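You operate a simulated robot arm through the tools that you are given. There is no shell and no other tool. Be economical: measure what you need, move in short steps, check, and stop when the job is done.

Carry out the task below with a simulated robot arm. There is one attempt and no reset: what you move stays moved.

## Task
Shut the fullest docked cube light in the blue box, then bring the other two to 50% on STORE.
Fine: lift it out while the charger is off; shut the lid; switch off at the end; the other two stay in their wells; leave the light beside the charger alone.
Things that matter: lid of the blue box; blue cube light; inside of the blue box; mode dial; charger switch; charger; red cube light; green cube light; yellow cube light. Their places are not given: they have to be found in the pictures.

The check looks at the end state, three seconds after you hand in, the way a careful person would. Anything else that was tipped, shoved, dropped, spilled or broken makes it a failure.

## Robot
A 6-joint arm with a two-finger parallel gripper, fixed in place. Base frame: the origin is at the foot of the arm, x ahead of it, y to its left, z up; the work surface is at about z = 0.86. Lengths are in m, angles in degrees, forces in N, time in s.
With the tool pointing down near the work surface it reaches from about 0.26 to 0.68 m from the base axis. Its first joint turns from -66.0 to 66.0 degrees. Payload 2.9 kg.
The TCP is the grasp point between the finger pads, 0.03 m short of the fingertips. In the tool frame z runs along the fingers and y along their closing line. The gripper opens to 0.11 m. The fingers are 0.02 m wide and 0.01 m thick; the gripper's body (0.048 by 0.112 m) begins 0.055 m behind the TCP.
Orientation is that of the tool frame in the base frame, as a unit quaternion [w, x, y, z]. With the fingers straight down and closing along the base's y, the tool's x points along the base's -x, its y along +y and its z along -z.

## Interface
- The arm moves only by the tool drive_tool. Its argument "targets" is text: rows parted by semicolons, each of 7 numbers parted by spaces: the shift along the tool's x, y, z in m, then the turn, a rotation vector about the tool's x, y, z in degrees, then the opening, from 0 (shut) to 1 (fully open). In form: tx ty tz wx wy wz claw; .... A call has 1 to 12 rows; each row is the pose to reach, as a shift and turn from the pose commanded when the call began, along the tool's axes at that moment. A row lasts 0.2 s, in which the tool goes at most 0.05 m and 8.6 degrees; a call with a longer step from one row to the next is refused whole, and so is a gripper value outside its range. Where a pose cannot be reached the arm comes as near as it can. A force on the tool above 40 N (or 10 N above the force at the start of the call, whichever is more), or a blocked arm, ends the call early, and 0.2 s more pass. The fingers move at their own pace (about 0.108 m/s each) and stop on an object; they squeeze with about 36 N. The grip force told is the motor's: it shows also when the fingers shut on nothing. Time passes only in rows, and 0.2 s behind the last, so rows that repeat a pose let the fingers close. It gives the time, the measured TCP pose, the force on the tool (base axes), the opening and the grip force at its end, in the units of the frame above (readings bear some noise).
- Cameras (640 x 400 px; columns grow to the right, rows downward): "scene" is fixed at [0.0772, 0.4333, 1.3808]; the picture's right is [-0.76, -0.65, 0.00], its down [-0.38, 0.44, -0.81] and it looks along [0.53, -0.62, -0.58] (base axes); focal length 306 px, centre (320, 200). "wrist" rides on the gripper at [-0.036, 0, -0.057] in the tool frame; the picture's right is [0.00, -1.00, 0.00], its down [0.97, 0.00, -0.24] and it looks along [0.24, 0.00, 0.97] (tool axes); focal length 218 px, centre (320, 200).
- get_image(camera): a new picture of that camera. It takes no simulated time.
- locate(camera, pixels): there is no depth. For up to 12 entries [column, row, z] of the newest picture of that camera ("zoom" is the newest enlarged one), the place [x, y] in the base frame at which the ray of that pixel passes the height z, good to about 0.003 m. It takes no simulated time.
- inspect(camera, box): a new picture of the part [left, top, right, bottom] of that camera's present view, enlarged. It takes no simulated time.
- job_done(): hands the job in; it is judged then, once.

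Work in short steps. Measure before you move; look again where a grasp or a placing could have gone wrong, and mend it. You have 80 turns and 34 pictures in all, those below and enlarged ones among them. Open the gripper and draw the arm clear of the work before you hand the job in, unless the task says otherwise; then end with one line.

The tools are called as name(argument=value, ...) on one line, values as JSON. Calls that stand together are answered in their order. drive_tool: Moves the arm, as the interface text tells. Its arguments: {"type":"object","properties":{"targets":{"type":"string"}},"required":["targets"]} The other tools are called the same way: get_image (camera) takes a picture; locate (camera, pixels) gives the place at which the rays of pixels pass given heights; inspect (camera, box) takes an enlarged picture of a part of a camera's view; job_done () hands the job in.

At the start:

```text
time: 0.0
eef_pos: [0.3883, -0.032, 1.2075]
orientation: [0.0, 0.0, 1.0, 0.001]
ft_force: [0.0, 0.5, 0.3]
gripper_width: 0.1102
gripper_force: 0.0
```

scene: 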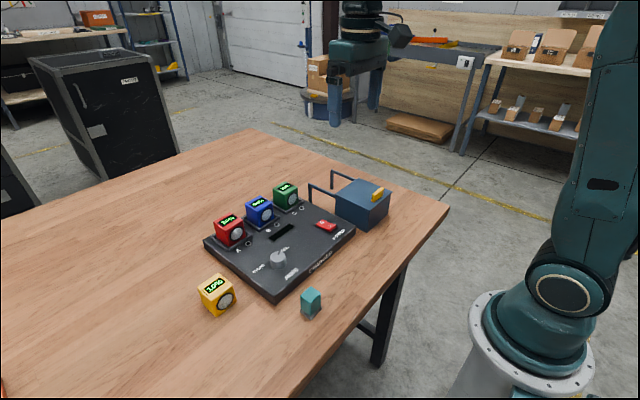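
wrist: 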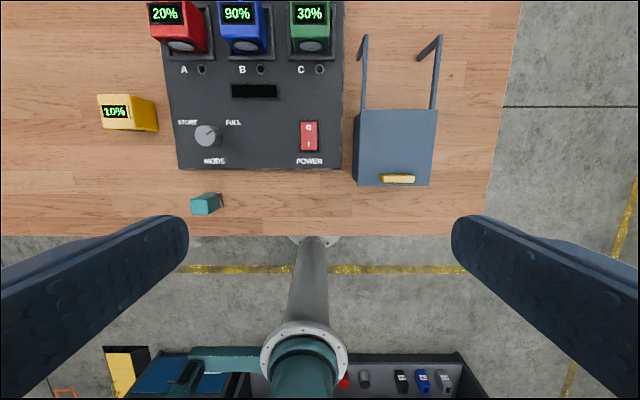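

The wrist picture shows the charger with red 20%, blue 90%, green 30% and the box at right (about (395,145)). I enlarge both for details.

inspect(camera="wrist", box=[140, 0, 460, 200])

inspect(camera="scene", box=[190, 160, 410, 320])

```text
2.00 times, centred on (300, 100) of wrist
```

zoom: 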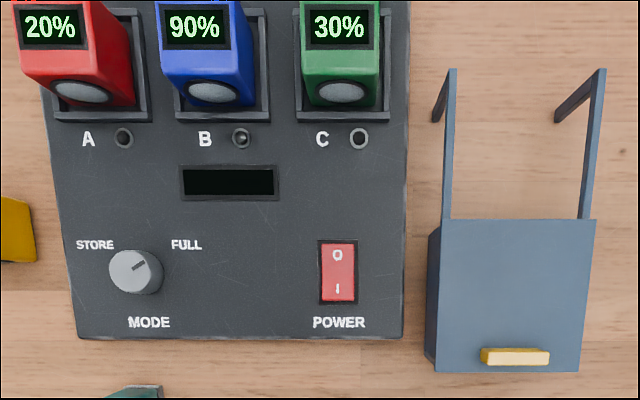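

```text
2.50 times, centred on (300, 240) of scene
```

zoom: 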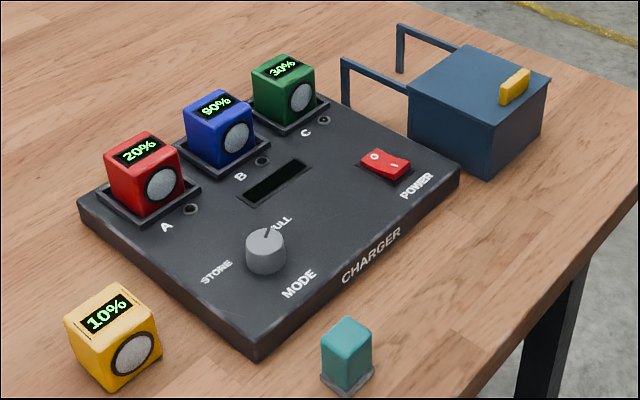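

I measure box lid and charger in both views to find heights by matching.

locate(camera="zoom", pixels=[[489, 178, 0.86], [497, 122, 0.9], [497, 122, 0.92], [497, 122, 0.94], [409, 92, 0.92], [549, 80, 0.92], [470, 45, 0.92], [258, 352, 0.86], [258, 335, 0.88], [460, 180, 0.86], [345, 108, 0.86], [399, 72, 0.86]])

locate(camera="wrist", pixels=[[357, 186, 0.86], [429, 186, 0.92], [429, 186, 0.94], [358, 109, 0.92], [358, 109, 0.94], [437, 110, 0.92], [397, 179, 0.94], [180, 169, 0.88], [342, 168, 0.88], [207, 135, 0.89], [309, 136, 0.89], [254, 91, 0.88]])

```text
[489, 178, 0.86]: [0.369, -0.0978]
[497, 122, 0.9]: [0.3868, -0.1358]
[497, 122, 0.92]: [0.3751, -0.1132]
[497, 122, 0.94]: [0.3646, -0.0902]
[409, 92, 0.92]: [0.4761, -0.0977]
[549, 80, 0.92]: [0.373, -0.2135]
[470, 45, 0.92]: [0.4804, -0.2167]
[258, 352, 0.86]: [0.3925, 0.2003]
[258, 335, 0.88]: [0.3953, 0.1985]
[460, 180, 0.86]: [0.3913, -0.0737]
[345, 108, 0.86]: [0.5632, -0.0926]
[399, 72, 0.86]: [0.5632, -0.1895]
```

```text
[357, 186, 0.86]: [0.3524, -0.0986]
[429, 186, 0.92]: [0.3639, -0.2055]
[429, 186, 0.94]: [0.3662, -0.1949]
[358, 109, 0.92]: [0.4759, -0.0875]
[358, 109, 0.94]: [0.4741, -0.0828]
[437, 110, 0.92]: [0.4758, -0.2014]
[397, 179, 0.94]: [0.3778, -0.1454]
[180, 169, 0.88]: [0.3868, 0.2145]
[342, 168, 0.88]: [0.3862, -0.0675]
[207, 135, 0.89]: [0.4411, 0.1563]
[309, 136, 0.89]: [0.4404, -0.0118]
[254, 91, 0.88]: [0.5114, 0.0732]
```

Lid top is around z 0.925, x 0.367–0.477, y −0.09 to −0.20, with rails out to about x 0.57. I move above the charger for a closer look.

drive_tool(targets="-0.017 0.024 0.029 0 0 0 1; -0.034 0.048 0.058 0 0 0 1; -0.052 0.072 0.0875 0 0 0 1")

get_image(camera="wrist")

inspect(camera="scene", box=[260, 210, 380, 285])

```text
time: 0.8
eef_pos: [0.4409, 0.0402, 1.1196]
orientation: [0.0, 0.0, 1.0, 0.0]
ft_force: [-0.5, 0.3, -0.6]
gripper_width: 0.1102
gripper_force: 0.0
```

```text
29 pictures are left
```

wrist: 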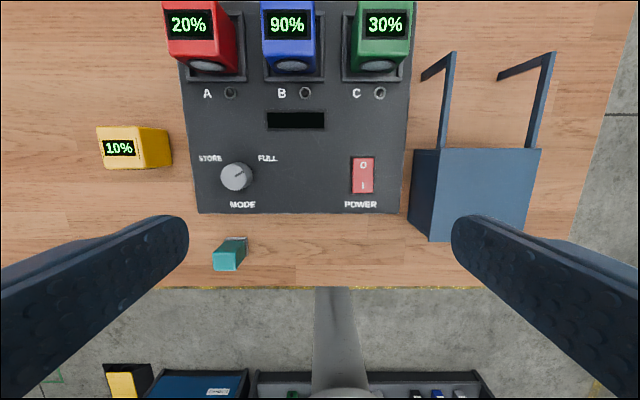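

```text
5.33 times, centred on (320, 248) of scene
```

zoom: 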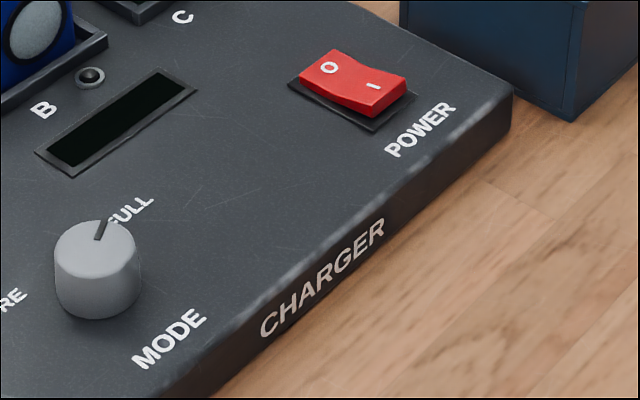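

Switch has its "I" end raised (O pressed), display dark: charger is off. I go over the cubes for a straight-down view.

drive_tool(targets="-0.04 0.01 0.013 0 0 0 1; -0.08 0.02 0.026 0 0 0 1; -0.12 0.03 0.04 0 0 0 1")

get_image(camera="wrist")

```text
time: 1.6
eef_pos: [0.5623, 0.0691, 1.0796]
orientation: [0.0, 0.0, 1.0, 0.0]
ft_force: [0.0, -0.4, -0.5]
gripper_width: 0.1099
gripper_force: 0.1
```

```text
27 pictures are left
```

wrist: 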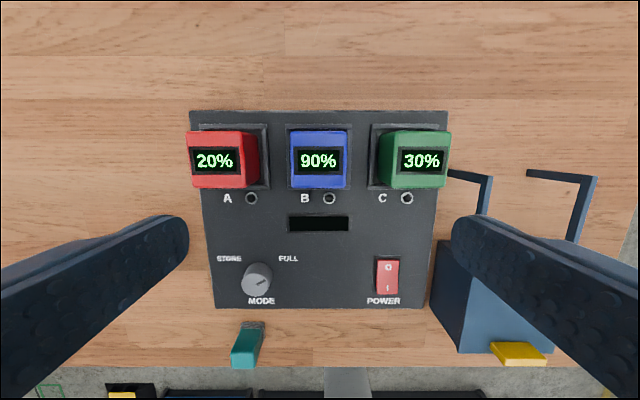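

Blue's top face is at cols 290–348, rows 131–188. I match heights between views.

locate(camera="wrist", pixels=[[290, 131, 0.93], [348, 188, 0.93], [290, 131, 0.945], [348, 188, 0.945], [399, 186, 0.94], [447, 130, 0.94], [192, 189, 0.94], [252, 131, 0.94], [286, 124, 0.89], [351, 124, 0.89], [257, 275, 0.9], [388, 278, 0.89]])

get_image(camera="scene")

locate(camera="scene", pixels=[[245.6, 208.4, 0.93], [258.8, 196, 0.93], [273.6, 206.8, 0.93], [260.8, 214.8, 0.93], [245.6, 208.4, 0.945], [258.8, 196, 0.945], [273.6, 206.8, 0.945], [260.8, 214.8, 0.945]])

```text
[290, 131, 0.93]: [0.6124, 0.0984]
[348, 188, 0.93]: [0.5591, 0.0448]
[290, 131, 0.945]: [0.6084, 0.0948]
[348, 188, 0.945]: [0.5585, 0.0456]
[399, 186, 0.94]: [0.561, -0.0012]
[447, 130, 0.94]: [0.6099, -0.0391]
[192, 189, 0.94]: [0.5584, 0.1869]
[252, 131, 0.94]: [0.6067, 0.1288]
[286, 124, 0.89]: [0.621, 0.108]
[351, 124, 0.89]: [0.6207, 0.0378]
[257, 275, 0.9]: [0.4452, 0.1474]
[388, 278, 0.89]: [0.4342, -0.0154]
```

```text
26 pictures are left
```

scene: 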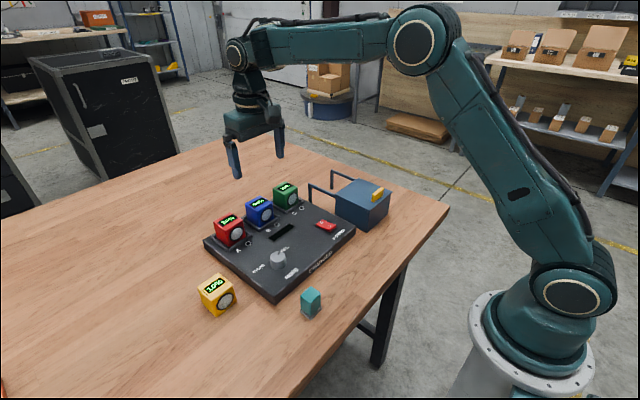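

```text
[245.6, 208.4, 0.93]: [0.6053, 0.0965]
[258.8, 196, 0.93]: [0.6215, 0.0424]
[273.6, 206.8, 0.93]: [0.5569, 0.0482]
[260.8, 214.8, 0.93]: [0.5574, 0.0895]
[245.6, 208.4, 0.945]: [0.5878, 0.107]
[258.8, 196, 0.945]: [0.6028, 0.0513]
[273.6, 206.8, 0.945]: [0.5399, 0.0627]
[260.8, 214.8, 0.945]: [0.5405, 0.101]
```

Blue centre about (0.585, 0.071), top near 0.932. Now I measure the yellow lid handle (wrist ~(518,354)) in both views.

inspect(camera="scene", box=[300, 160, 400, 240])

locate(camera="wrist", pixels=[[490, 342, 0.94], [537, 342, 0.94], [547, 356, 0.94], [500, 357, 0.94], [500, 366, 0.93], [547, 366, 0.93], [434, 242, 0.925], [461, 352, 0.86], [553, 352, 0.925]])

```text
5.00 times, centred on (350, 200) of scene
```

zoom: 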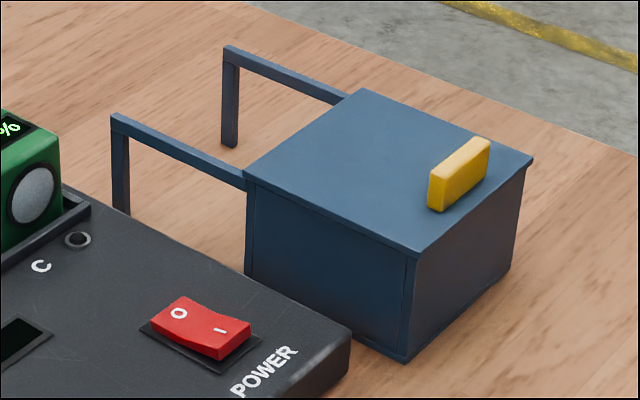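

```text
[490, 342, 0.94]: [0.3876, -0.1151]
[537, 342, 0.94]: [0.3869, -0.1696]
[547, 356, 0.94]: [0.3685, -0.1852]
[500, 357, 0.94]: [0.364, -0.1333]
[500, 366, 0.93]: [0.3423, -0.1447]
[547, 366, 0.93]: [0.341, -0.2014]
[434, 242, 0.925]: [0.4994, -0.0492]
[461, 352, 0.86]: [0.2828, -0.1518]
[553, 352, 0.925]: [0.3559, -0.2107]
```

The lid is a plate with a thick yellow handle at its −x end and rails behind; it slides to +x. I locate these points for height consistency.

locate(camera="zoom", pixels=[[405, 358, 0.86], [510, 275, 0.86], [415, 255, 0.93], [415, 255, 0.935], [532, 160, 0.93], [532, 160, 0.935], [245, 175, 0.93], [440, 209, 0.932], [490, 175, 0.932], [430, 176, 0.955], [490, 140, 0.955], [122, 213, 0.86]])

```text
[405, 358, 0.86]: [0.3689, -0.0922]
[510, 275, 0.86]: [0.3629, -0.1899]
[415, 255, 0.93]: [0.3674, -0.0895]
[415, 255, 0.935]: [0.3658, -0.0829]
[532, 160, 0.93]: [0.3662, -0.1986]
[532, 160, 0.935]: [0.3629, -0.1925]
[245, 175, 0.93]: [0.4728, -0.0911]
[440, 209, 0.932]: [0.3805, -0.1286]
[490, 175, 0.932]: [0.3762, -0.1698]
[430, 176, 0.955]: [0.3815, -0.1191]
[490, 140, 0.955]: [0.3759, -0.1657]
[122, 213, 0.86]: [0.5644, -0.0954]
```

Handle spans x≈0.376–0.39, y≈−0.12 to −0.167, z≈0.932–0.952. I move with closed fingers to the −x side of it, above.

drive_tool(targets="0.031 -0.03 0.011 0 0 0 0; 0.062 -0.061 0.022 0 0 0 0; 0.093 -0.091 0.033 0 0 0 0; 0.124 -0.122 0.044 0 0 0 0; 0.155 -0.152 0.055 0 0 0 0; 0.186 -0.183 0.066 0 0 0 0; 0.217 -0.213 0.078 0 0 0 0")

get_image(camera="wrist")

```text
time: 3.2
eef_pos: [0.3429, -0.1433, 0.9999]
orientation: [0.0, -0.001, 1.0, -0.001]
ft_force: [-0.3, 0.5, 0.1]
gripper_width: 0.0001
gripper_force: 36.1
```

```text
24 pictures are left
```

wrist: 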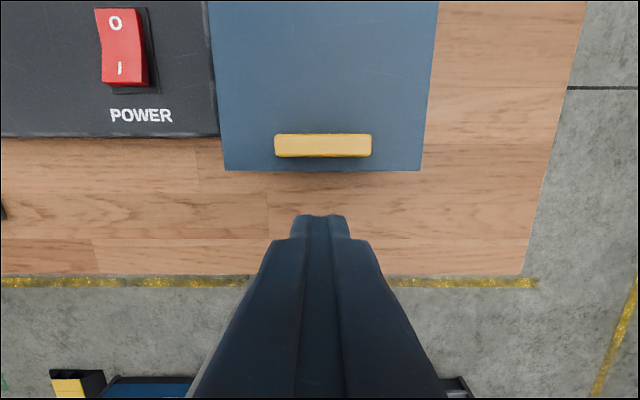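

Aligned at the handle (cols 275–371). I lower the tips to ~0.937 and push a little.

drive_tool(targets="0 0 0.02 0 0 0 0; 0 0 0.034 0 0 0 0; -0.015 0 0.034 0 0 0 0; -0.03 0 0.034 0 0 0 0; -0.045 0 0.034 0 0 0 0; -0.06 0 0.034 0 0 0 0")

get_image(camera="wrist")

```text
time: 4.6
eef_pos: [0.4041, -0.1439, 0.9665]
orientation: [0.0, -0.001, 1.0, 0.0]
ft_force: [-0.8, -0.6, -0.7]
gripper_width: 0.0
gripper_force: 36.1
```

```text
23 pictures are left
```

wrist: 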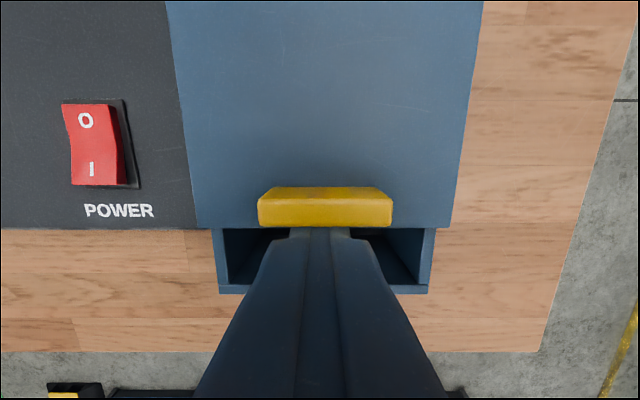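

Lid slides; box interior appearing. Push on ~0.066 m.

drive_tool(targets="-0.015 0 0 0 0 0 0; -0.03 0 0 0 0 0 0; -0.045 0 0 0 0 0 0; -0.06 0 0 0 0 0 0; -0.066 0 0 0 0 0 0")

```text
time: 5.9
eef_pos: [0.4634, -0.1436, 0.9665]
orientation: [-0.012, 0.001, 1.0, 0.003]
ft_force: [-11.2, 0.0, 2.9]
gripper_width: 0.0001
gripper_force: 36.0
stopped in row 5: the force on the tool passed its limit (the readings are from after the stop); the commanded pose is now the measured one
```

End stop reached at 0.463. Back off −x, rise, correct the small tilt (−1.4° about tool y), and look.

drive_tool(targets="0.01 0 0 0 0 0 0; 0.02 0 -0.02 0.3 -1.4 0 0; 0.03 0 -0.06 0.3 -1.4 0 0; 0.03 0 -0.1 0.3 -1.4 0 0; 0.03 0 -0.14 0.3 -1.4 0 0")

get_image(camera="wrist")

inspect(camera="scene", box=[240, 150, 400, 250])

```text
time: 7.1
eef_pos: [0.4383, -0.1452, 1.1084]
orientation: [0.002, 0.001, 1.0, 0.0]
ft_force: [0.0, 0.4, 0.0]
gripper_width: 0.0
gripper_force: 35.9
```

```text
22 pictures are left
```

wrist: 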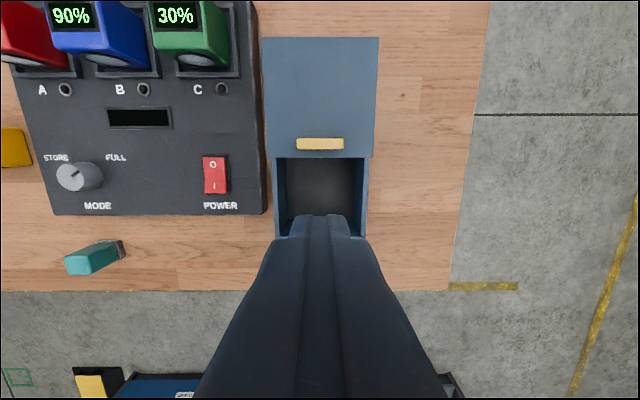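

```text
4.00 times, centred on (320, 200) of scene
```

zoom: 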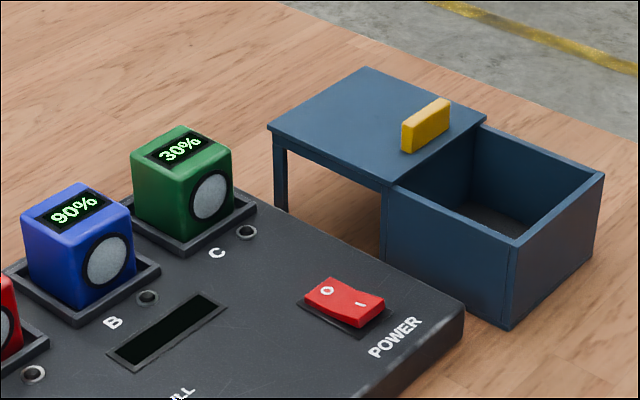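

The box is open. I measure its opening.

locate(camera="wrist", pixels=[[275, 158, 0.925], [285, 158, 0.925], [356, 158, 0.925], [368, 158, 0.925], [263, 38, 0.932], [379, 38, 0.932], [297, 157, 0.932], [320, 144, 0.945], [276, 236, 0.925], [365, 236, 0.925], [214, 176, 0.895]])

locate(camera="zoom", pixels=[[513, 249, 0.925], [604, 173, 0.925], [516, 237, 0.925], [592, 174, 0.925], [388, 187, 0.925], [402, 184, 0.925], [486, 125, 0.925], [475, 127, 0.925], [502, 330, 0.86], [460, 205, 0.865], [525, 232, 0.865]])

```text
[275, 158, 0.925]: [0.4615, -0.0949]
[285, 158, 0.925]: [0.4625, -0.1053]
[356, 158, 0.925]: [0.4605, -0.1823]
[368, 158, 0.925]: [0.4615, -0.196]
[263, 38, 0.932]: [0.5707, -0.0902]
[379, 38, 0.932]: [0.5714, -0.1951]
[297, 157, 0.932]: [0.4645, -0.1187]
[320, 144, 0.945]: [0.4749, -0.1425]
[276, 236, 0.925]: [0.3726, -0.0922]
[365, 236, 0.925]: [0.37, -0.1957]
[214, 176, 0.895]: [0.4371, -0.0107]
```

```text
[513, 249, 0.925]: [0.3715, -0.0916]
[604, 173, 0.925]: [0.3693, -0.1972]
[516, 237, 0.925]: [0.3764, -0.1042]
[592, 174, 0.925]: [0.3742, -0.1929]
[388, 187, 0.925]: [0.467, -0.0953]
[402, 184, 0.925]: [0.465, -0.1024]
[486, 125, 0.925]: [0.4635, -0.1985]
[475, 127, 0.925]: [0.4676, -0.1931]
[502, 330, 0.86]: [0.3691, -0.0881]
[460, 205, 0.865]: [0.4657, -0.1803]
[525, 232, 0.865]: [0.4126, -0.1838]
```

Opening spans x≈0.376–0.463, y≈−0.101 to −0.188; centre (0.42, −0.1445). Now over blue at (0.585, 0.071), fingers opened to about 0.075.

drive_tool(targets="-0.025 0.036 0 0 0 0 0.68; -0.05 0.072 0 0 0 0 0.68; -0.075 0.108 0 0 0 0 0.68; -0.1 0.144 0 0 0 0 0.68; -0.125 0.18 0 0 0 0 0.68; -0.147 0.216 0.01 0 0 0 0.68; -0.147 0.216 0.05 0 0 0 0.68; -0.147 0.216 0.09 0 0 0 0.68; -0.147 0.216 0.09 0 0 0 0.68")

get_image(camera="wrist")

```text
time: 9.1
eef_pos: [0.5868, 0.0726, 1.018]
orientation: [0.003, 0.001, 1.0, 0.0]
ft_force: [0.7, 0.2, -0.1]
gripper_width: 0.0748
gripper_force: 0.0
```

```text
20 pictures are left
```

wrist: 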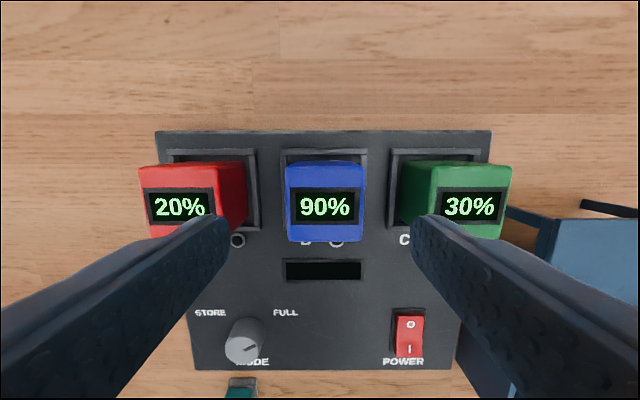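

Blue top face is centred near (325, 202); I locate edges exactly, including neighbours.

locate(camera="wrist", pixels=[[286, 200, 0.932], [365, 200, 0.932], [325, 164, 0.932], [325, 241, 0.932], [214, 165, 0.932], [436, 167, 0.932], [281, 152, 0.89], [368, 152, 0.89], [246, 180, 0.9], [400, 180, 0.9]])

```text
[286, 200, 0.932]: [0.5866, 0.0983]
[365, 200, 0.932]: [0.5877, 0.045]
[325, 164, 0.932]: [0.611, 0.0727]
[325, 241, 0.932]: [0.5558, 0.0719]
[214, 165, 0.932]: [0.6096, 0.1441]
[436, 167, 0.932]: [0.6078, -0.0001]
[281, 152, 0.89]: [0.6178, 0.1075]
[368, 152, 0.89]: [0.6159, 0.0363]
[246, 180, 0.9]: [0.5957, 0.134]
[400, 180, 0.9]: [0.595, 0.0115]
```

Blue centre (0.583, 0.072). Descend to TCP z 0.928 and close.

drive_tool(targets="0.003 -0.001 0.03 0 0 0 0.68; 0.003 -0.001 0.055 0 0 0 0.68; 0.003 -0.001 0.075 0 0 0 0.68; 0.003 -0.001 0.09 0 0 0 0.68; 0.003 -0.001 0.09 0 0 0 0; 0.003 -0.001 0.09 0 0 0 0; 0.003 -0.001 0.09 0 0 0 0")

```text
time: 10.7
eef_pos: [0.5844, 0.0736, 0.9273]
orientation: [0.006, 0.0, 1.0, 0.0]
ft_force: [2.0, 7.1, 21.4]
gripper_width: 0.0499
gripper_force: 35.8
```

Gripped at width 0.05, with some contact force; I lift straight up slowly.

drive_tool(targets="0 0 -0.01 0 0 0 0; 0 0 -0.03 0 0 0 0; 0 0 -0.06 0 0 0 0; 0 0 -0.1 0 0 0 0")

get_image(camera="wrist")

inspect(camera="scene", box=[190, 100, 390, 225])

```text
time: 11.7
eef_pos: [0.5824, 0.0738, 1.0273]
orientation: [0.001, 0.001, 1.0, -0.001]
ft_force: [-0.7, -0.4, -2.5]
gripper_width: 0.0497
gripper_force: 36.3
```

```text
19 pictures are left
```

wrist: 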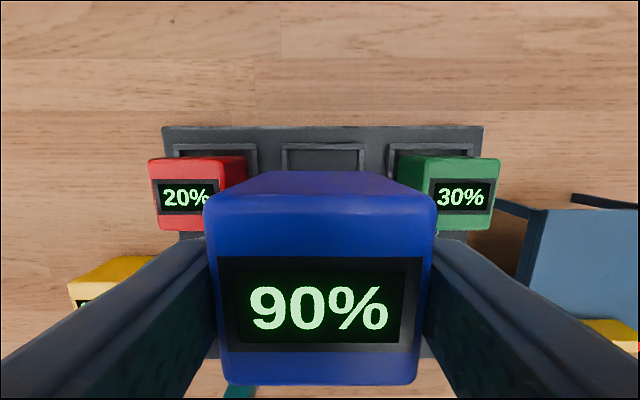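

```text
3.20 times, centred on (290, 162) of scene
```

zoom: 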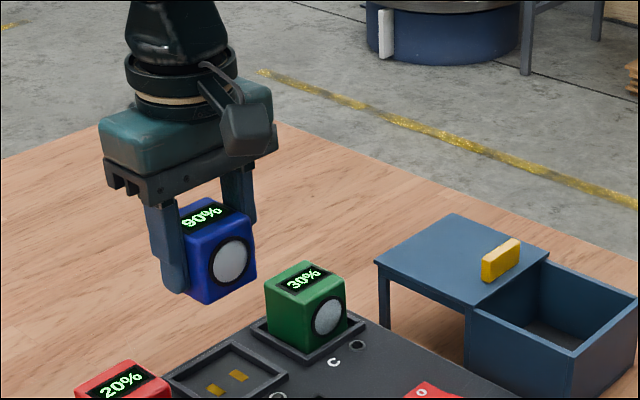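

Blue is held. I carry it over the box opening at (0.42, −0.1445).

drive_tool(targets="0 0 -0.025 0 0 0 0; 0.023 -0.031 -0.025 0 0 0 0; 0.046 -0.062 -0.025 0 0 0 0; 0.069 -0.093 -0.025 0 0 0 0; 0.092 -0.124 -0.025 0 0 0 0; 0.115 -0.155 -0.025 0 0 0 0; 0.138 -0.186 -0.025 0 0 0 0; 0.162 -0.2183 -0.025 0 0 0 0; 0.162 -0.2183 -0.025 0 0 0 0")

inspect(camera="scene", box=[280, 120, 420, 240])

```text
time: 13.7
eef_pos: [0.4175, -0.1496, 1.0504]
orientation: [0.003, 0.001, 1.0, 0.0]
ft_force: [0.1, -1.4, -2.1]
gripper_width: 0.0497
gripper_force: 36.1
```

```text
3.33 times, centred on (350, 180) of scene
```

zoom: 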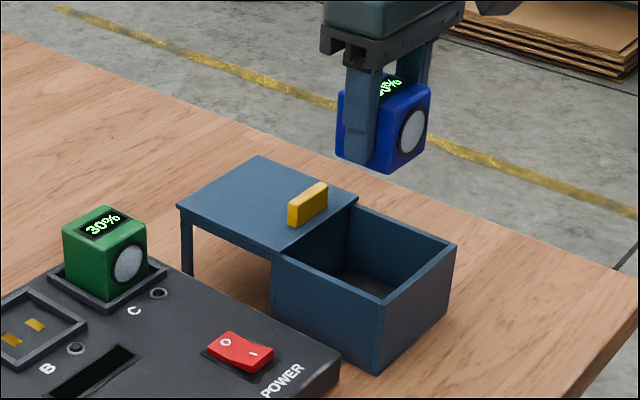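

Over the box; the reading gives y −0.1496, so I lower a bit with a small correction and re-read.

drive_tool(targets="-0.001 0.003 0.03 0 0 0 0; -0.001 0.003 0.06 0 0 0 0; -0.001 0.003 0.06 0 0 0 0")

get_image(camera="wrist")

```text
time: 14.5
eef_pos: [0.4219, -0.1434, 0.9923]
orientation: [0.004, 0.002, 1.0, -0.001]
ft_force: [-0.1, 0.9, -2.4]
gripper_width: 0.0496
gripper_force: 35.9
```

```text
16 pictures are left
```

wrist: 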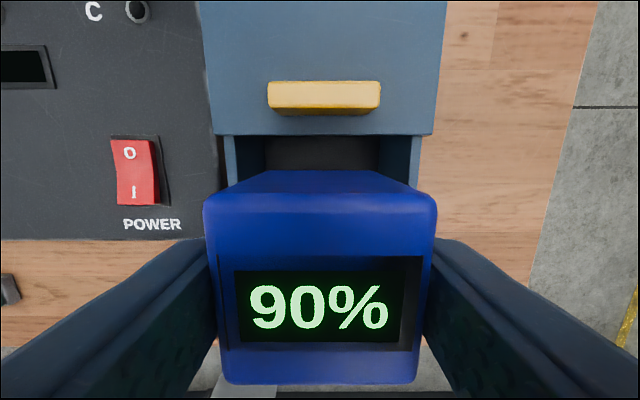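

Nearly centred (box centre col ≈323 vs cube 320). I lower into the box.

drive_tool(targets="0 -0.0015 0.025 0 0 0 0; 0 -0.0015 0.045 0 0 0 0; 0 -0.0015 0.06 0 0 0 0; 0 -0.0015 0.07 0 0 0 0; 0 -0.0015 0.075 0 0 0 0; 0 -0.0015 0.075 0 0 0 0")

```text
time: 15.9
eef_pos: [0.4205, -0.1445, 0.9165]
orientation: [0.002, 0.001, 1.0, 0.0]
ft_force: [-0.5, -0.9, -2.3]
gripper_width: 0.0498
gripper_force: 36.2
```

No contact yet (−2.3 N is just the weight). I creep down a few mm to find the floor.

drive_tool(targets="0 0 0.003 0 0 0 0; 0 0 0.006 0 0 0 0; 0 0 0.006 0 0 0 0")

inspect(camera="scene", box=[310, 140, 410, 240])

```text
time: 16.7
eef_pos: [0.4205, -0.1447, 0.9113]
orientation: [0.002, 0.001, 1.0, -0.001]
ft_force: [-0.2, -0.3, -2.4]
gripper_width: 0.0494
gripper_force: 36.0
```

```text
4.00 times, centred on (360, 190) of scene
```

zoom: 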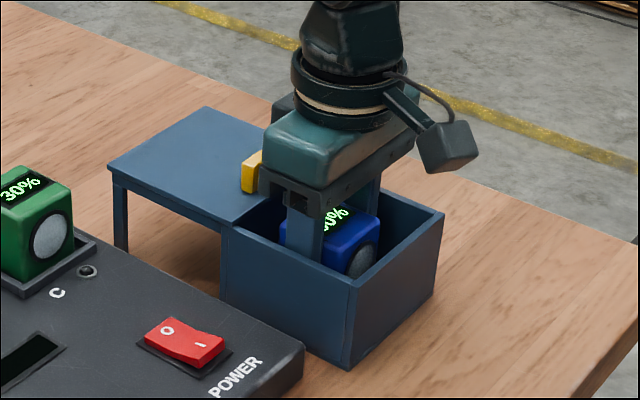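

Still free; continue creeping with 2 mm steps until force shows.

drive_tool(targets="0 0 0.002 0 0 0 0; 0 0 0.004 0 0 0 0; 0 0 0.006 0 0 0 0; 0 0 0.006 0 0 0 0")

```text
time: 17.7
eef_pos: [0.4213, -0.1455, 0.9061]
orientation: [0.002, 0.0, 1.0, 0.0]
ft_force: [0.2, -1.2, -2.4]
gripper_width: 0.0496
gripper_force: 36.0
```

drive_tool(targets="0 0 0.002 0 0 0 0; 0 0 0.004 0 0 0 0; 0 0 0.006 0 0 0 0; 0 0 0.006 0 0 0 0")

```text
time: 18.7
eef_pos: [0.4222, -0.1455, 0.8983]
orientation: [0.005, 0.001, 1.0, -0.002]
ft_force: [-1.7, -2.4, 27.6]
gripper_width: 0.0499
gripper_force: 35.5
```

Floor contact at TCP z≈0.899. I relieve slightly and open just enough (0.064), then rise.

drive_tool(targets="0 0 -0.002 0 0 0 0; 0 0 -0.002 0 0 0 0.56; 0 0 -0.002 0 0 0 0.56; 0 0 -0.02 0 0 0 0.56; 0 0 -0.05 0 0 0 0.56; 0 0 -0.1 0 0 0 0.56; 0 0 -0.15 0 0 0 0.56")

inspect(camera="scene", box=[250, 140, 410, 240])

```text
time: 20.3
eef_pos: [0.4203, -0.144, 1.0484]
orientation: [0.003, 0.0, 1.0, 0.0]
ft_force: [-0.4, 0.6, -0.1]
gripper_width: 0.0615
gripper_force: 0.2
```

```text
4.00 times, centred on (330, 190) of scene
```

zoom: 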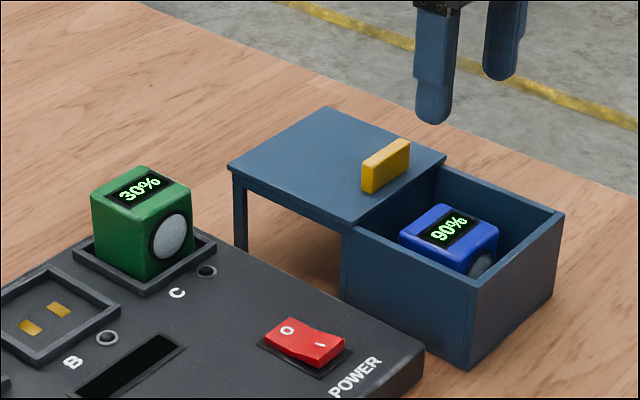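

Blue sits inside, below the rim. Now go to the +x side of the handle with closed fingers, lower, and pull the lid shut.

drive_tool(targets="-0.035 0 0 0 0 0 0; -0.07 0 0 0 0 0 0; -0.1 0 0 0 0 0 0; -0.1 0 0.04 0 0 0 0; -0.1 0 0.07 0 0 0 0; -0.1 0 0.081 0 0 0 0; -0.08 0 0.081 0 0 0 0; -0.06 0 0.081 0 0 0 0; -0.04 0 0.081 0 0 0 0; -0.02 0 0.081 0 0 0 0; 0 0 0.081 0 0 0 0; 0.01 0 0.081 0 0 0 0")

get_image(camera="wrist")

```text
time: 22.9
eef_pos: [0.412, -0.1449, 0.9668]
orientation: [0.003, 0.001, 1.0, 0.0]
ft_force: [0.4, 0.1, -0.2]
gripper_width: 0.0003
gripper_force: 35.9
```

```text
13 pictures are left
```

wrist: 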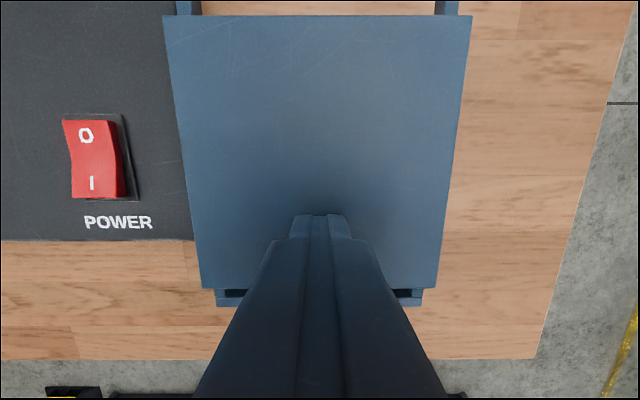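

Almost closed; pull on gently until the stop.

drive_tool(targets="0.005 0 0 0 0 0 0; 0.01 0 0 0 0 0 0; 0.014 0 0 0 0 0 0; 0.018 0 0 0 0 0 0")

```text
time: 23.9
eef_pos: [0.3944, -0.144, 0.9685]
orientation: [0.002, 0.001, 1.0, 0.0]
ft_force: [0.4, -0.4, -0.3]
gripper_width: 0.0
gripper_force: 35.9
```

drive_tool(targets="0.002 0 0 0 0 0 0; 0.004 0 0 0 0 0 0; 0.006 0 0 0 0 0 0")

inspect(camera="scene", box=[300, 150, 410, 240])

```text
time: 24.7
eef_pos: [0.3916, -0.1445, 0.9671]
orientation: [0.009, -0.001, 1.0, -0.002]
ft_force: [36.0, 4.5, -12.4]
gripper_width: 0.0
gripper_force: 36.4
```

```text
4.44 times, centred on (355, 195) of scene
```

zoom: 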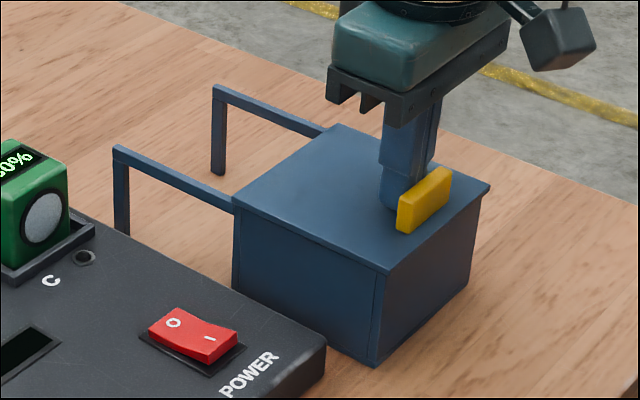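

Lid is at its stop (36 N), box looks shut. Back off, rise and go over the mode dial near (0.443, 0.15).

drive_tool(targets="-0.006 0 0 0 -0.8 0 0; -0.006 0 -0.04 0 -0.8 0 0; -0.006 0 -0.09 0 -0.8 0 0; -0.006 0.045 -0.1 0 -0.8 0 0; -0.006 0.09 -0.1 0 -0.8 0 0; -0.006 0.135 -0.1 0 -0.8 0 0; -0.01 0.18 -0.1 0 -0.8 0 0; -0.01 0.225 -0.1 0 -0.8 0 0.5; -0.01 0.255 -0.1 0 -0.8 0 0.5")

get_image(camera="wrist")

```text
time: 26.7
eef_pos: [0.397, 0.1091, 1.0679]
orientation: [0.01, 0.002, 1.0, -0.001]
ft_force: [0.3, 0.1, -0.1]
gripper_width: 0.0551
gripper_force: 0.0
```

```text
11 pictures are left
```

wrist: 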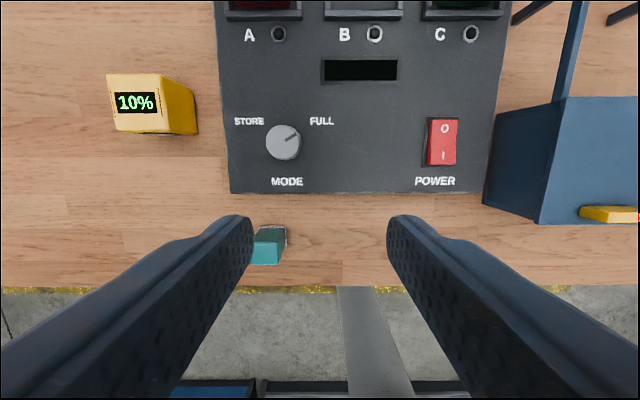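

The dial notch points at FULL (centre (283,142), notch tip (298,134)); STORE lies ~120° counterclockwise. I locate the dial precisely and the switch too.

locate(camera="wrist", pixels=[[283, 140, 0.9], [283, 140, 0.91], [283, 140, 0.92], [266, 142, 0.91], [300, 142, 0.91], [443, 142, 0.895], [443, 128, 0.895], [443, 155, 0.9], [231, 193, 0.885], [495, 193, 0.885]])

locate(camera="scene", pixels=[[278, 255, 0.9], [278, 255, 0.91], [278, 255, 0.92], [329, 221.5, 0.895], [322, 223, 0.895], [330, 226, 0.9], [203, 238, 0.885], [274.5, 292, 0.885], [355.5, 231, 0.885]])

```text
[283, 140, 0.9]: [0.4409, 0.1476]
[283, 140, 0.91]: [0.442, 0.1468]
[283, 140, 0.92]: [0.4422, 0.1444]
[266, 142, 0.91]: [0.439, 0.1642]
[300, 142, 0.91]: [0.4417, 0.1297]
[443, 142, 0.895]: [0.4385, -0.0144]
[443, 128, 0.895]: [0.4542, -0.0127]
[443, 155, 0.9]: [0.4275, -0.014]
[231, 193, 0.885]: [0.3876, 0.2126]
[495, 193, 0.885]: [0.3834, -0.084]
```

```text
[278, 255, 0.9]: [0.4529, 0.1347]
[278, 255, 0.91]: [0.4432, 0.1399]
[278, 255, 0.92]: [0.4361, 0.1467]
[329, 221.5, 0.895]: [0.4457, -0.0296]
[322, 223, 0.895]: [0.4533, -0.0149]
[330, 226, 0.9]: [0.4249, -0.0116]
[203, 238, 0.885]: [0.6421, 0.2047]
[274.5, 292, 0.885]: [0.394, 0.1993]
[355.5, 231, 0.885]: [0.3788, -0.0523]
```

Dial cap centre ≈ (0.441, 0.145, 0.915), diameter ≈0.034. I level the tool, moving above the dial; then turn the gripper clockwise 60° for the turning stroke.

drive_tool(targets="-0.022 0.018 0 0 1.15 0 0.5; -0.044 0.0364 0.02 0 1.15 0 0.5; -0.044 0.0364 0.04 0 1.15 0 0.5")

drive_tool(targets="0 0 0 0 0 8.5 0.5; 0 0 0 0 0 17 0.5; 0 0 0 0 0 25.5 0.5; 0 0 0 0 0 34 0.5; 0 0 0 0 0 42.5 0.5; 0 0 0 0 0 51 0.5; 0 0 0 0 0 59.5 0.5; 0 0 0 0 0 64 0.5; 0 0 0 0 0 64 0.5")

get_image(camera="wrist")

```text
time: 27.5
eef_pos: [0.4426, 0.1473, 1.0291]
orientation: [0.0, 0.001, 1.0, 0.001]
ft_force: [0.5, 0.0, -0.1]
gripper_width: 0.0553
gripper_force: 0.0
```

```text
time: 29.5
eef_pos: [0.4425, 0.146, 1.0286]
orientation: [0.0, 0.531, 0.847, 0.0]
ft_force: [0.6, -1.1, -0.3]
gripper_width: 0.0549
gripper_force: 0.0
```

```text
10 pictures are left
```

wrist: 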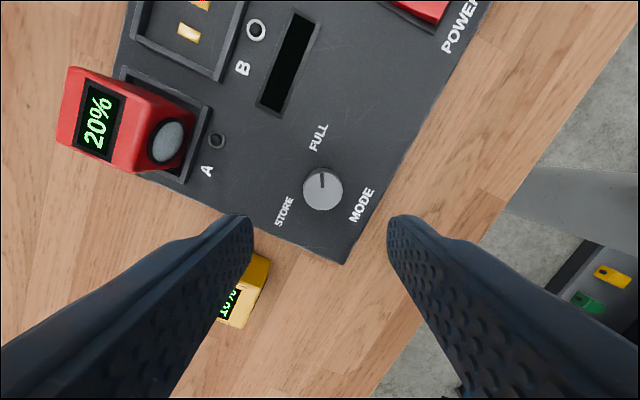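

locate(camera="wrist", pixels=[[323, 188, 0.915], [303, 188, 0.915], [343, 188, 0.915], [320, 172, 0.917], [318, 138, 0.895], [283, 212, 0.895], [343, 263, 0.895], [217, 141, 0.895]])

```text
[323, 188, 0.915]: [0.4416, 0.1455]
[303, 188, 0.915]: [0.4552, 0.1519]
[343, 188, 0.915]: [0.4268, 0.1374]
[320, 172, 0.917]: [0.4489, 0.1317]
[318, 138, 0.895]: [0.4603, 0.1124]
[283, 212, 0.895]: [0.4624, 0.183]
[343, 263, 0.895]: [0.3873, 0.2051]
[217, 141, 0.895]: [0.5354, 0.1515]
```

Dial centre (0.4416, 0.1455) under the TCP; the turn needed is ~121° counterclockwise. Descend and grip.

drive_tool(targets="0 0 0.04 0 0 0 0.5; 0 0 0.07 0 0 0 0.5; 0 0 0.085 0 0 0 0.5; 0 0 0.0945 0 0 0 0.5; 0 0 0.0945 0 0 0 0.5; 0 0 0.0945 0 0 0 0; 0 0 0.0945 0 0 0 0")

```text
time: 31.1
eef_pos: [0.4413, 0.146, 0.9321]
orientation: [-0.001, 0.531, 0.848, -0.003]
ft_force: [-12.1, -6.3, 3.6]
gripper_width: 0.0325
gripper_force: 45.0
```

Gripped at 0.0325. Turn counterclockwise (negative about tool z).

drive_tool(targets="0 0 0 0 0 -7 0; 0 0 0 0 0 -14 0; 0 0 0 0 0 -21 0; 0 0 0 0 0 -28 0; 0 0 0 0 0 -35 0; 0 0 0 0 0 -42 0; 0 0 0 0 0 -49 0; 0 0 0 0 0 -56 0; 0 0 0 0 0 -63 0; 0 0 0 0 0 -63 0")

get_image(camera="wrist")

```text
time: 33.3
eef_pos: [0.4412, 0.1452, 0.9313]
orientation: [-0.003, 0.01, 1.0, -0.001]
ft_force: [-7.1, -16.5, -24.7]
gripper_width: 0.0321
gripper_force: 45.4
```

```text
9 pictures are left
```

wrist: 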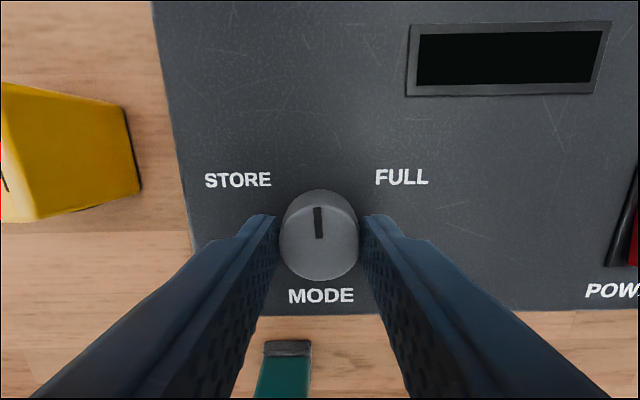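

The dial follows; notch now straight up. Forces have built, so I release and regrip before the second half.

drive_tool(targets="0 0 0 0 0 0 0.5; 0 0 0 0 0 0 0.5; 0 0 0 0 0 0 0; 0 0 0 0 0 0 0")

drive_tool(targets="0 0 0 0 0 -7 0; 0 0 0 0 0 -14 0; 0 0 0 0 0 -21 0; 0 0 0 0 0 -28 0; 0 0 0 0 0 -35 0; 0 0 0 0 0 -42 0; 0 0 0 0 0 -49 0; 0 0 0 0 0 -55 0; 0 0 0 0 0 -60 0; 0 0 0 0 0 -60 0")

get_image(camera="wrist")

```text
time: 34.3
eef_pos: [0.4433, 0.1456, 0.9348]
orientation: [0.001, 0.011, 1.0, -0.001]
ft_force: [1.1, -12.8, 8.9]
gripper_width: 0.0317
gripper_force: 45.4
```

```text
time: 36.5
eef_pos: [0.4406, 0.1467, 0.9337]
orientation: [-0.002, -0.493, 0.87, 0.001]
ft_force: [-2.9, 3.3, 9.3]
gripper_width: 0.0321
gripper_force: 45.1
```

```text
8 pictures are left
```

wrist: 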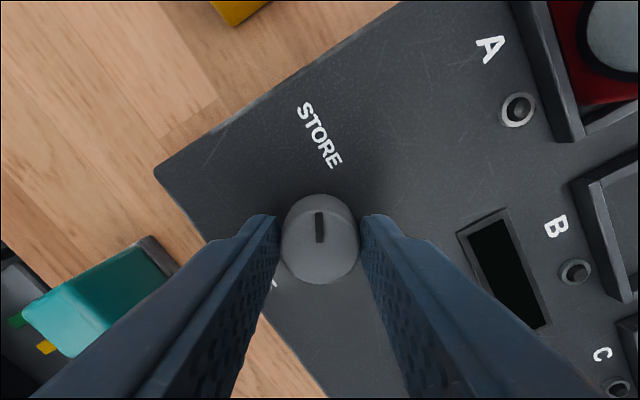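

Notch points at STORE. Release, rise, and turn the gripper back while moving toward the switch.

drive_tool(targets="0 0 0 0 0 0 0.5; 0 0 0 0 0 0 0.5; 0 0 -0.03 0 0 0 0.5; 0 0 -0.07 0 0 0 0.5; 0 0 -0.09 0 0 8 0; 0 0 -0.09 0 0 16 0; 0 0 -0.09 0 0 24 0; 0 0 -0.09 0 0 32 0; 0 0 -0.09 0 0 40 0; 0 0 -0.09 0 0 48 0; 0 0 -0.09 0 0 56 0; 0 0 -0.09 0 0 59 0")

```text
time: 39.1
eef_pos: [0.4416, 0.1453, 1.0223]
orientation: [0.0, 0.002, 1.0, -0.001]
ft_force: [-0.3, -0.1, -0.4]
gripper_width: 0.0
gripper_force: 36.1
```

drive_tool(targets="0.005 -0.04 0 0 0 0 0; 0.01 -0.08 0 0 0 0 0; 0.014 -0.12 0 0 0 0 0; 0.0175 -0.159 0.01 0 0 0 0; 0.0175 -0.159 0.035 0 0 0 0; 0.0175 -0.159 0.035 0 0 0 0")

get_image(camera="wrist")

```text
time: 40.5
eef_pos: [0.4255, -0.0108, 0.9886]
orientation: [0.0, 0.0, 1.0, -0.001]
ft_force: [1.1, -0.3, -0.3]
gripper_width: 0.0
gripper_force: 35.4
```

```text
7 pictures are left
```

wrist: 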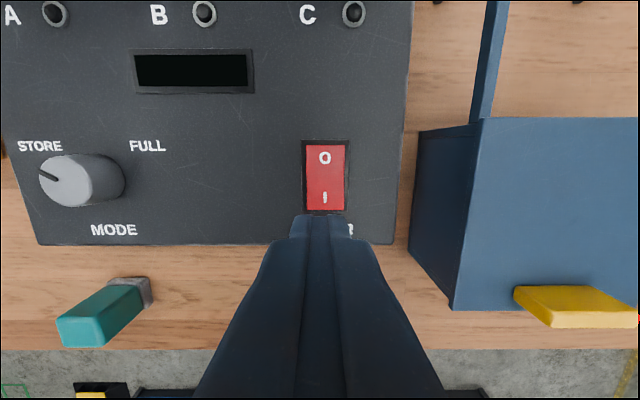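

locate(camera="wrist", pixels=[[325, 197, 0.905], [325, 205, 0.905], [325, 158, 0.897], [325, 146, 0.895], [325, 177, 0.9]])

```text
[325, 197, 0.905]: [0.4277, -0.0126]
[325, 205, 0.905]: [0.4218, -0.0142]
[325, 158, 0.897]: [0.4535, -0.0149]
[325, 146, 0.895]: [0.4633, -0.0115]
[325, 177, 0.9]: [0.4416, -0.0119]
```

Rocker: I end at (0.427, −0.013), O end at (0.455, −0.013). I lower to press I.

drive_tool(targets="0 -0.002 0.03 0 0 0 0; 0 -0.002 0.045 0 0 0 0; 0 -0.002 0.052 0 0 0 0; 0 -0.002 0.056 0 0 0 0; 0 -0.002 0.059 0 0 0 0")

inspect(camera="scene", box=[200, 170, 400, 295])

```text
time: 41.7
eef_pos: [0.424, -0.0143, 0.9291]
orientation: [0.0, 0.001, 1.0, 0.0]
ft_force: [0.0, 0.2, 0.5]
gripper_width: 0.0
gripper_force: 35.8
```

```text
3.20 times, centred on (300, 232) of scene
```

zoom: 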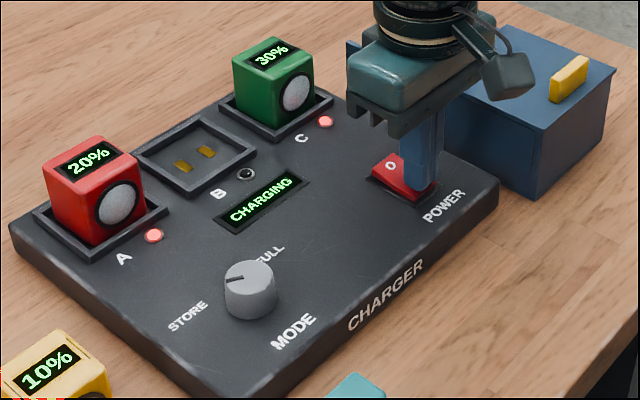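

It is on: display says CHARGING, LEDs A and C lit. I rise over the O end and wait.

drive_tool(targets="0 0 -0.03 0 0 0 0; -0.03 0.001 -0.04 0 0 0 0; -0.03 0.001 -0.04 0 0 0 0; -0.03 0.001 -0.04 0 0 0 0; -0.03 0.001 -0.04 0 0 0 0; -0.03 0.001 -0.04 0 0 0 0; -0.03 0.001 -0.04 0 0 0 0; -0.03 0.001 -0.04 0 0 0 0; -0.03 0.001 -0.04 0 0 0 0; -0.03 0.001 -0.04 0 0 0 0; -0.03 0.001 -0.04 0 0 0 0; -0.03 0.001 -0.04 0 0 0 0")

inspect(camera="scene", box=[200, 170, 400, 295])

```text
time: 44.3
eef_pos: [0.4531, -0.0132, 0.9702]
orientation: [-0.001, 0.0, 1.0, 0.0]
ft_force: [0.8, -0.1, 0.8]
gripper_width: 0.0
gripper_force: 36.4
```

```text
3.20 times, centred on (300, 232) of scene
```

zoom: 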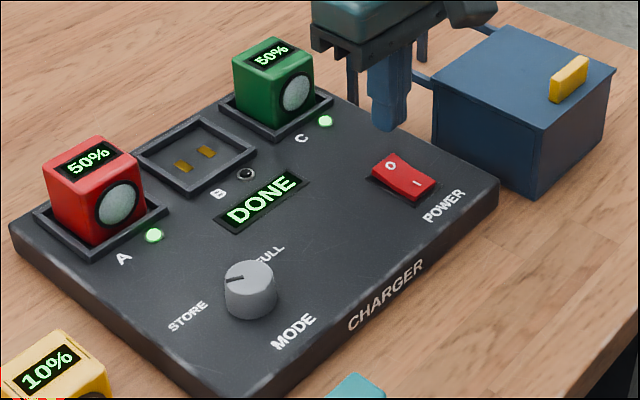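

Both read 50%, display DONE. Now press the O end at x≈0.456, then rise.

drive_tool(targets="-0.003 0 0.02 0 0 0 0; -0.003 0 0.03 0 0 0 0; -0.003 0 0.036 0 0 0 0; -0.003 0 0.041 0 0 0 0; -0.003 0 0.041 0 0 0 0; -0.003 0 0.01 0 0 0 0; -0.003 0 -0.03 0 0 0 0; 0.03 0 -0.07 0 0 0 0; 0.05 0 -0.11 0 0 0 0.5; 0.05 0 -0.15 0 0 0 1; 0.05 0 -0.18 0 0 0 1")

inspect(camera="scene", box=[190, 160, 410, 320])

```text
refused: row 8 steps farther than a row can; nothing moved
```

```text
2.50 times, centred on (300, 240) of scene
```

zoom: 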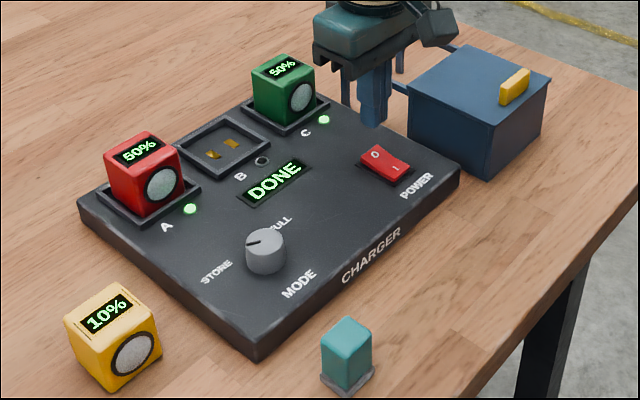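

One row was too long; I repeat with shorter steps.

drive_tool(targets="-0.003 0 0.02 0 0 0 0; -0.003 0 0.03 0 0 0 0; -0.003 0 0.036 0 0 0 0; -0.003 0 0.041 0 0 0 0; -0.003 0 0.041 0 0 0 0; -0.003 0 0.01 0 0 0 0; -0.003 0 -0.03 0 0 0 0; 0.02 0 -0.065 0 0 0 0; 0.04 0 -0.1 0 0 0 0.5; 0.05 0 -0.14 0 0 0 1; 0.05 0 -0.18 0 0 0 1")

inspect(camera="scene", box=[190, 160, 410, 320])

```text
time: 46.7
eef_pos: [0.4038, -0.0111, 1.1508]
orientation: [0.0, 0.002, 1.0, 0.0]
ft_force: [0.4, -0.5, 0.3]
gripper_width: 0.1103
gripper_force: 0.1
```

```text
2.50 times, centred on (300, 240) of scene
```

zoom: 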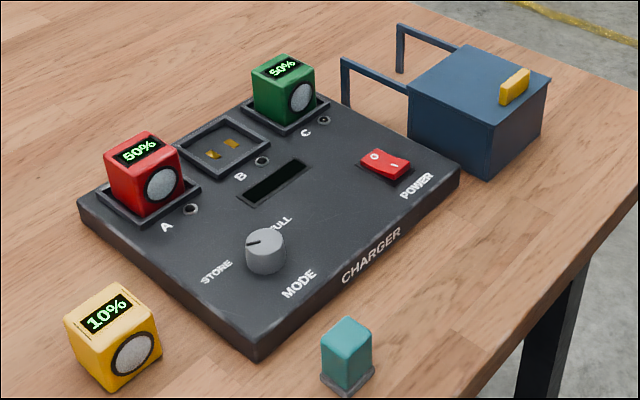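

The display is dark, red and green read 50% in their wells, the lid is shut, yellow is untouched, and the arm is clear with the gripper open. I hand in.

job_done()

```text
The job is handed in.
```

I shut the blue light (90%) in the blue box and charged the red and green lights to 50% on STORE in their wells; the charger is off again and the yellow light is untouched.
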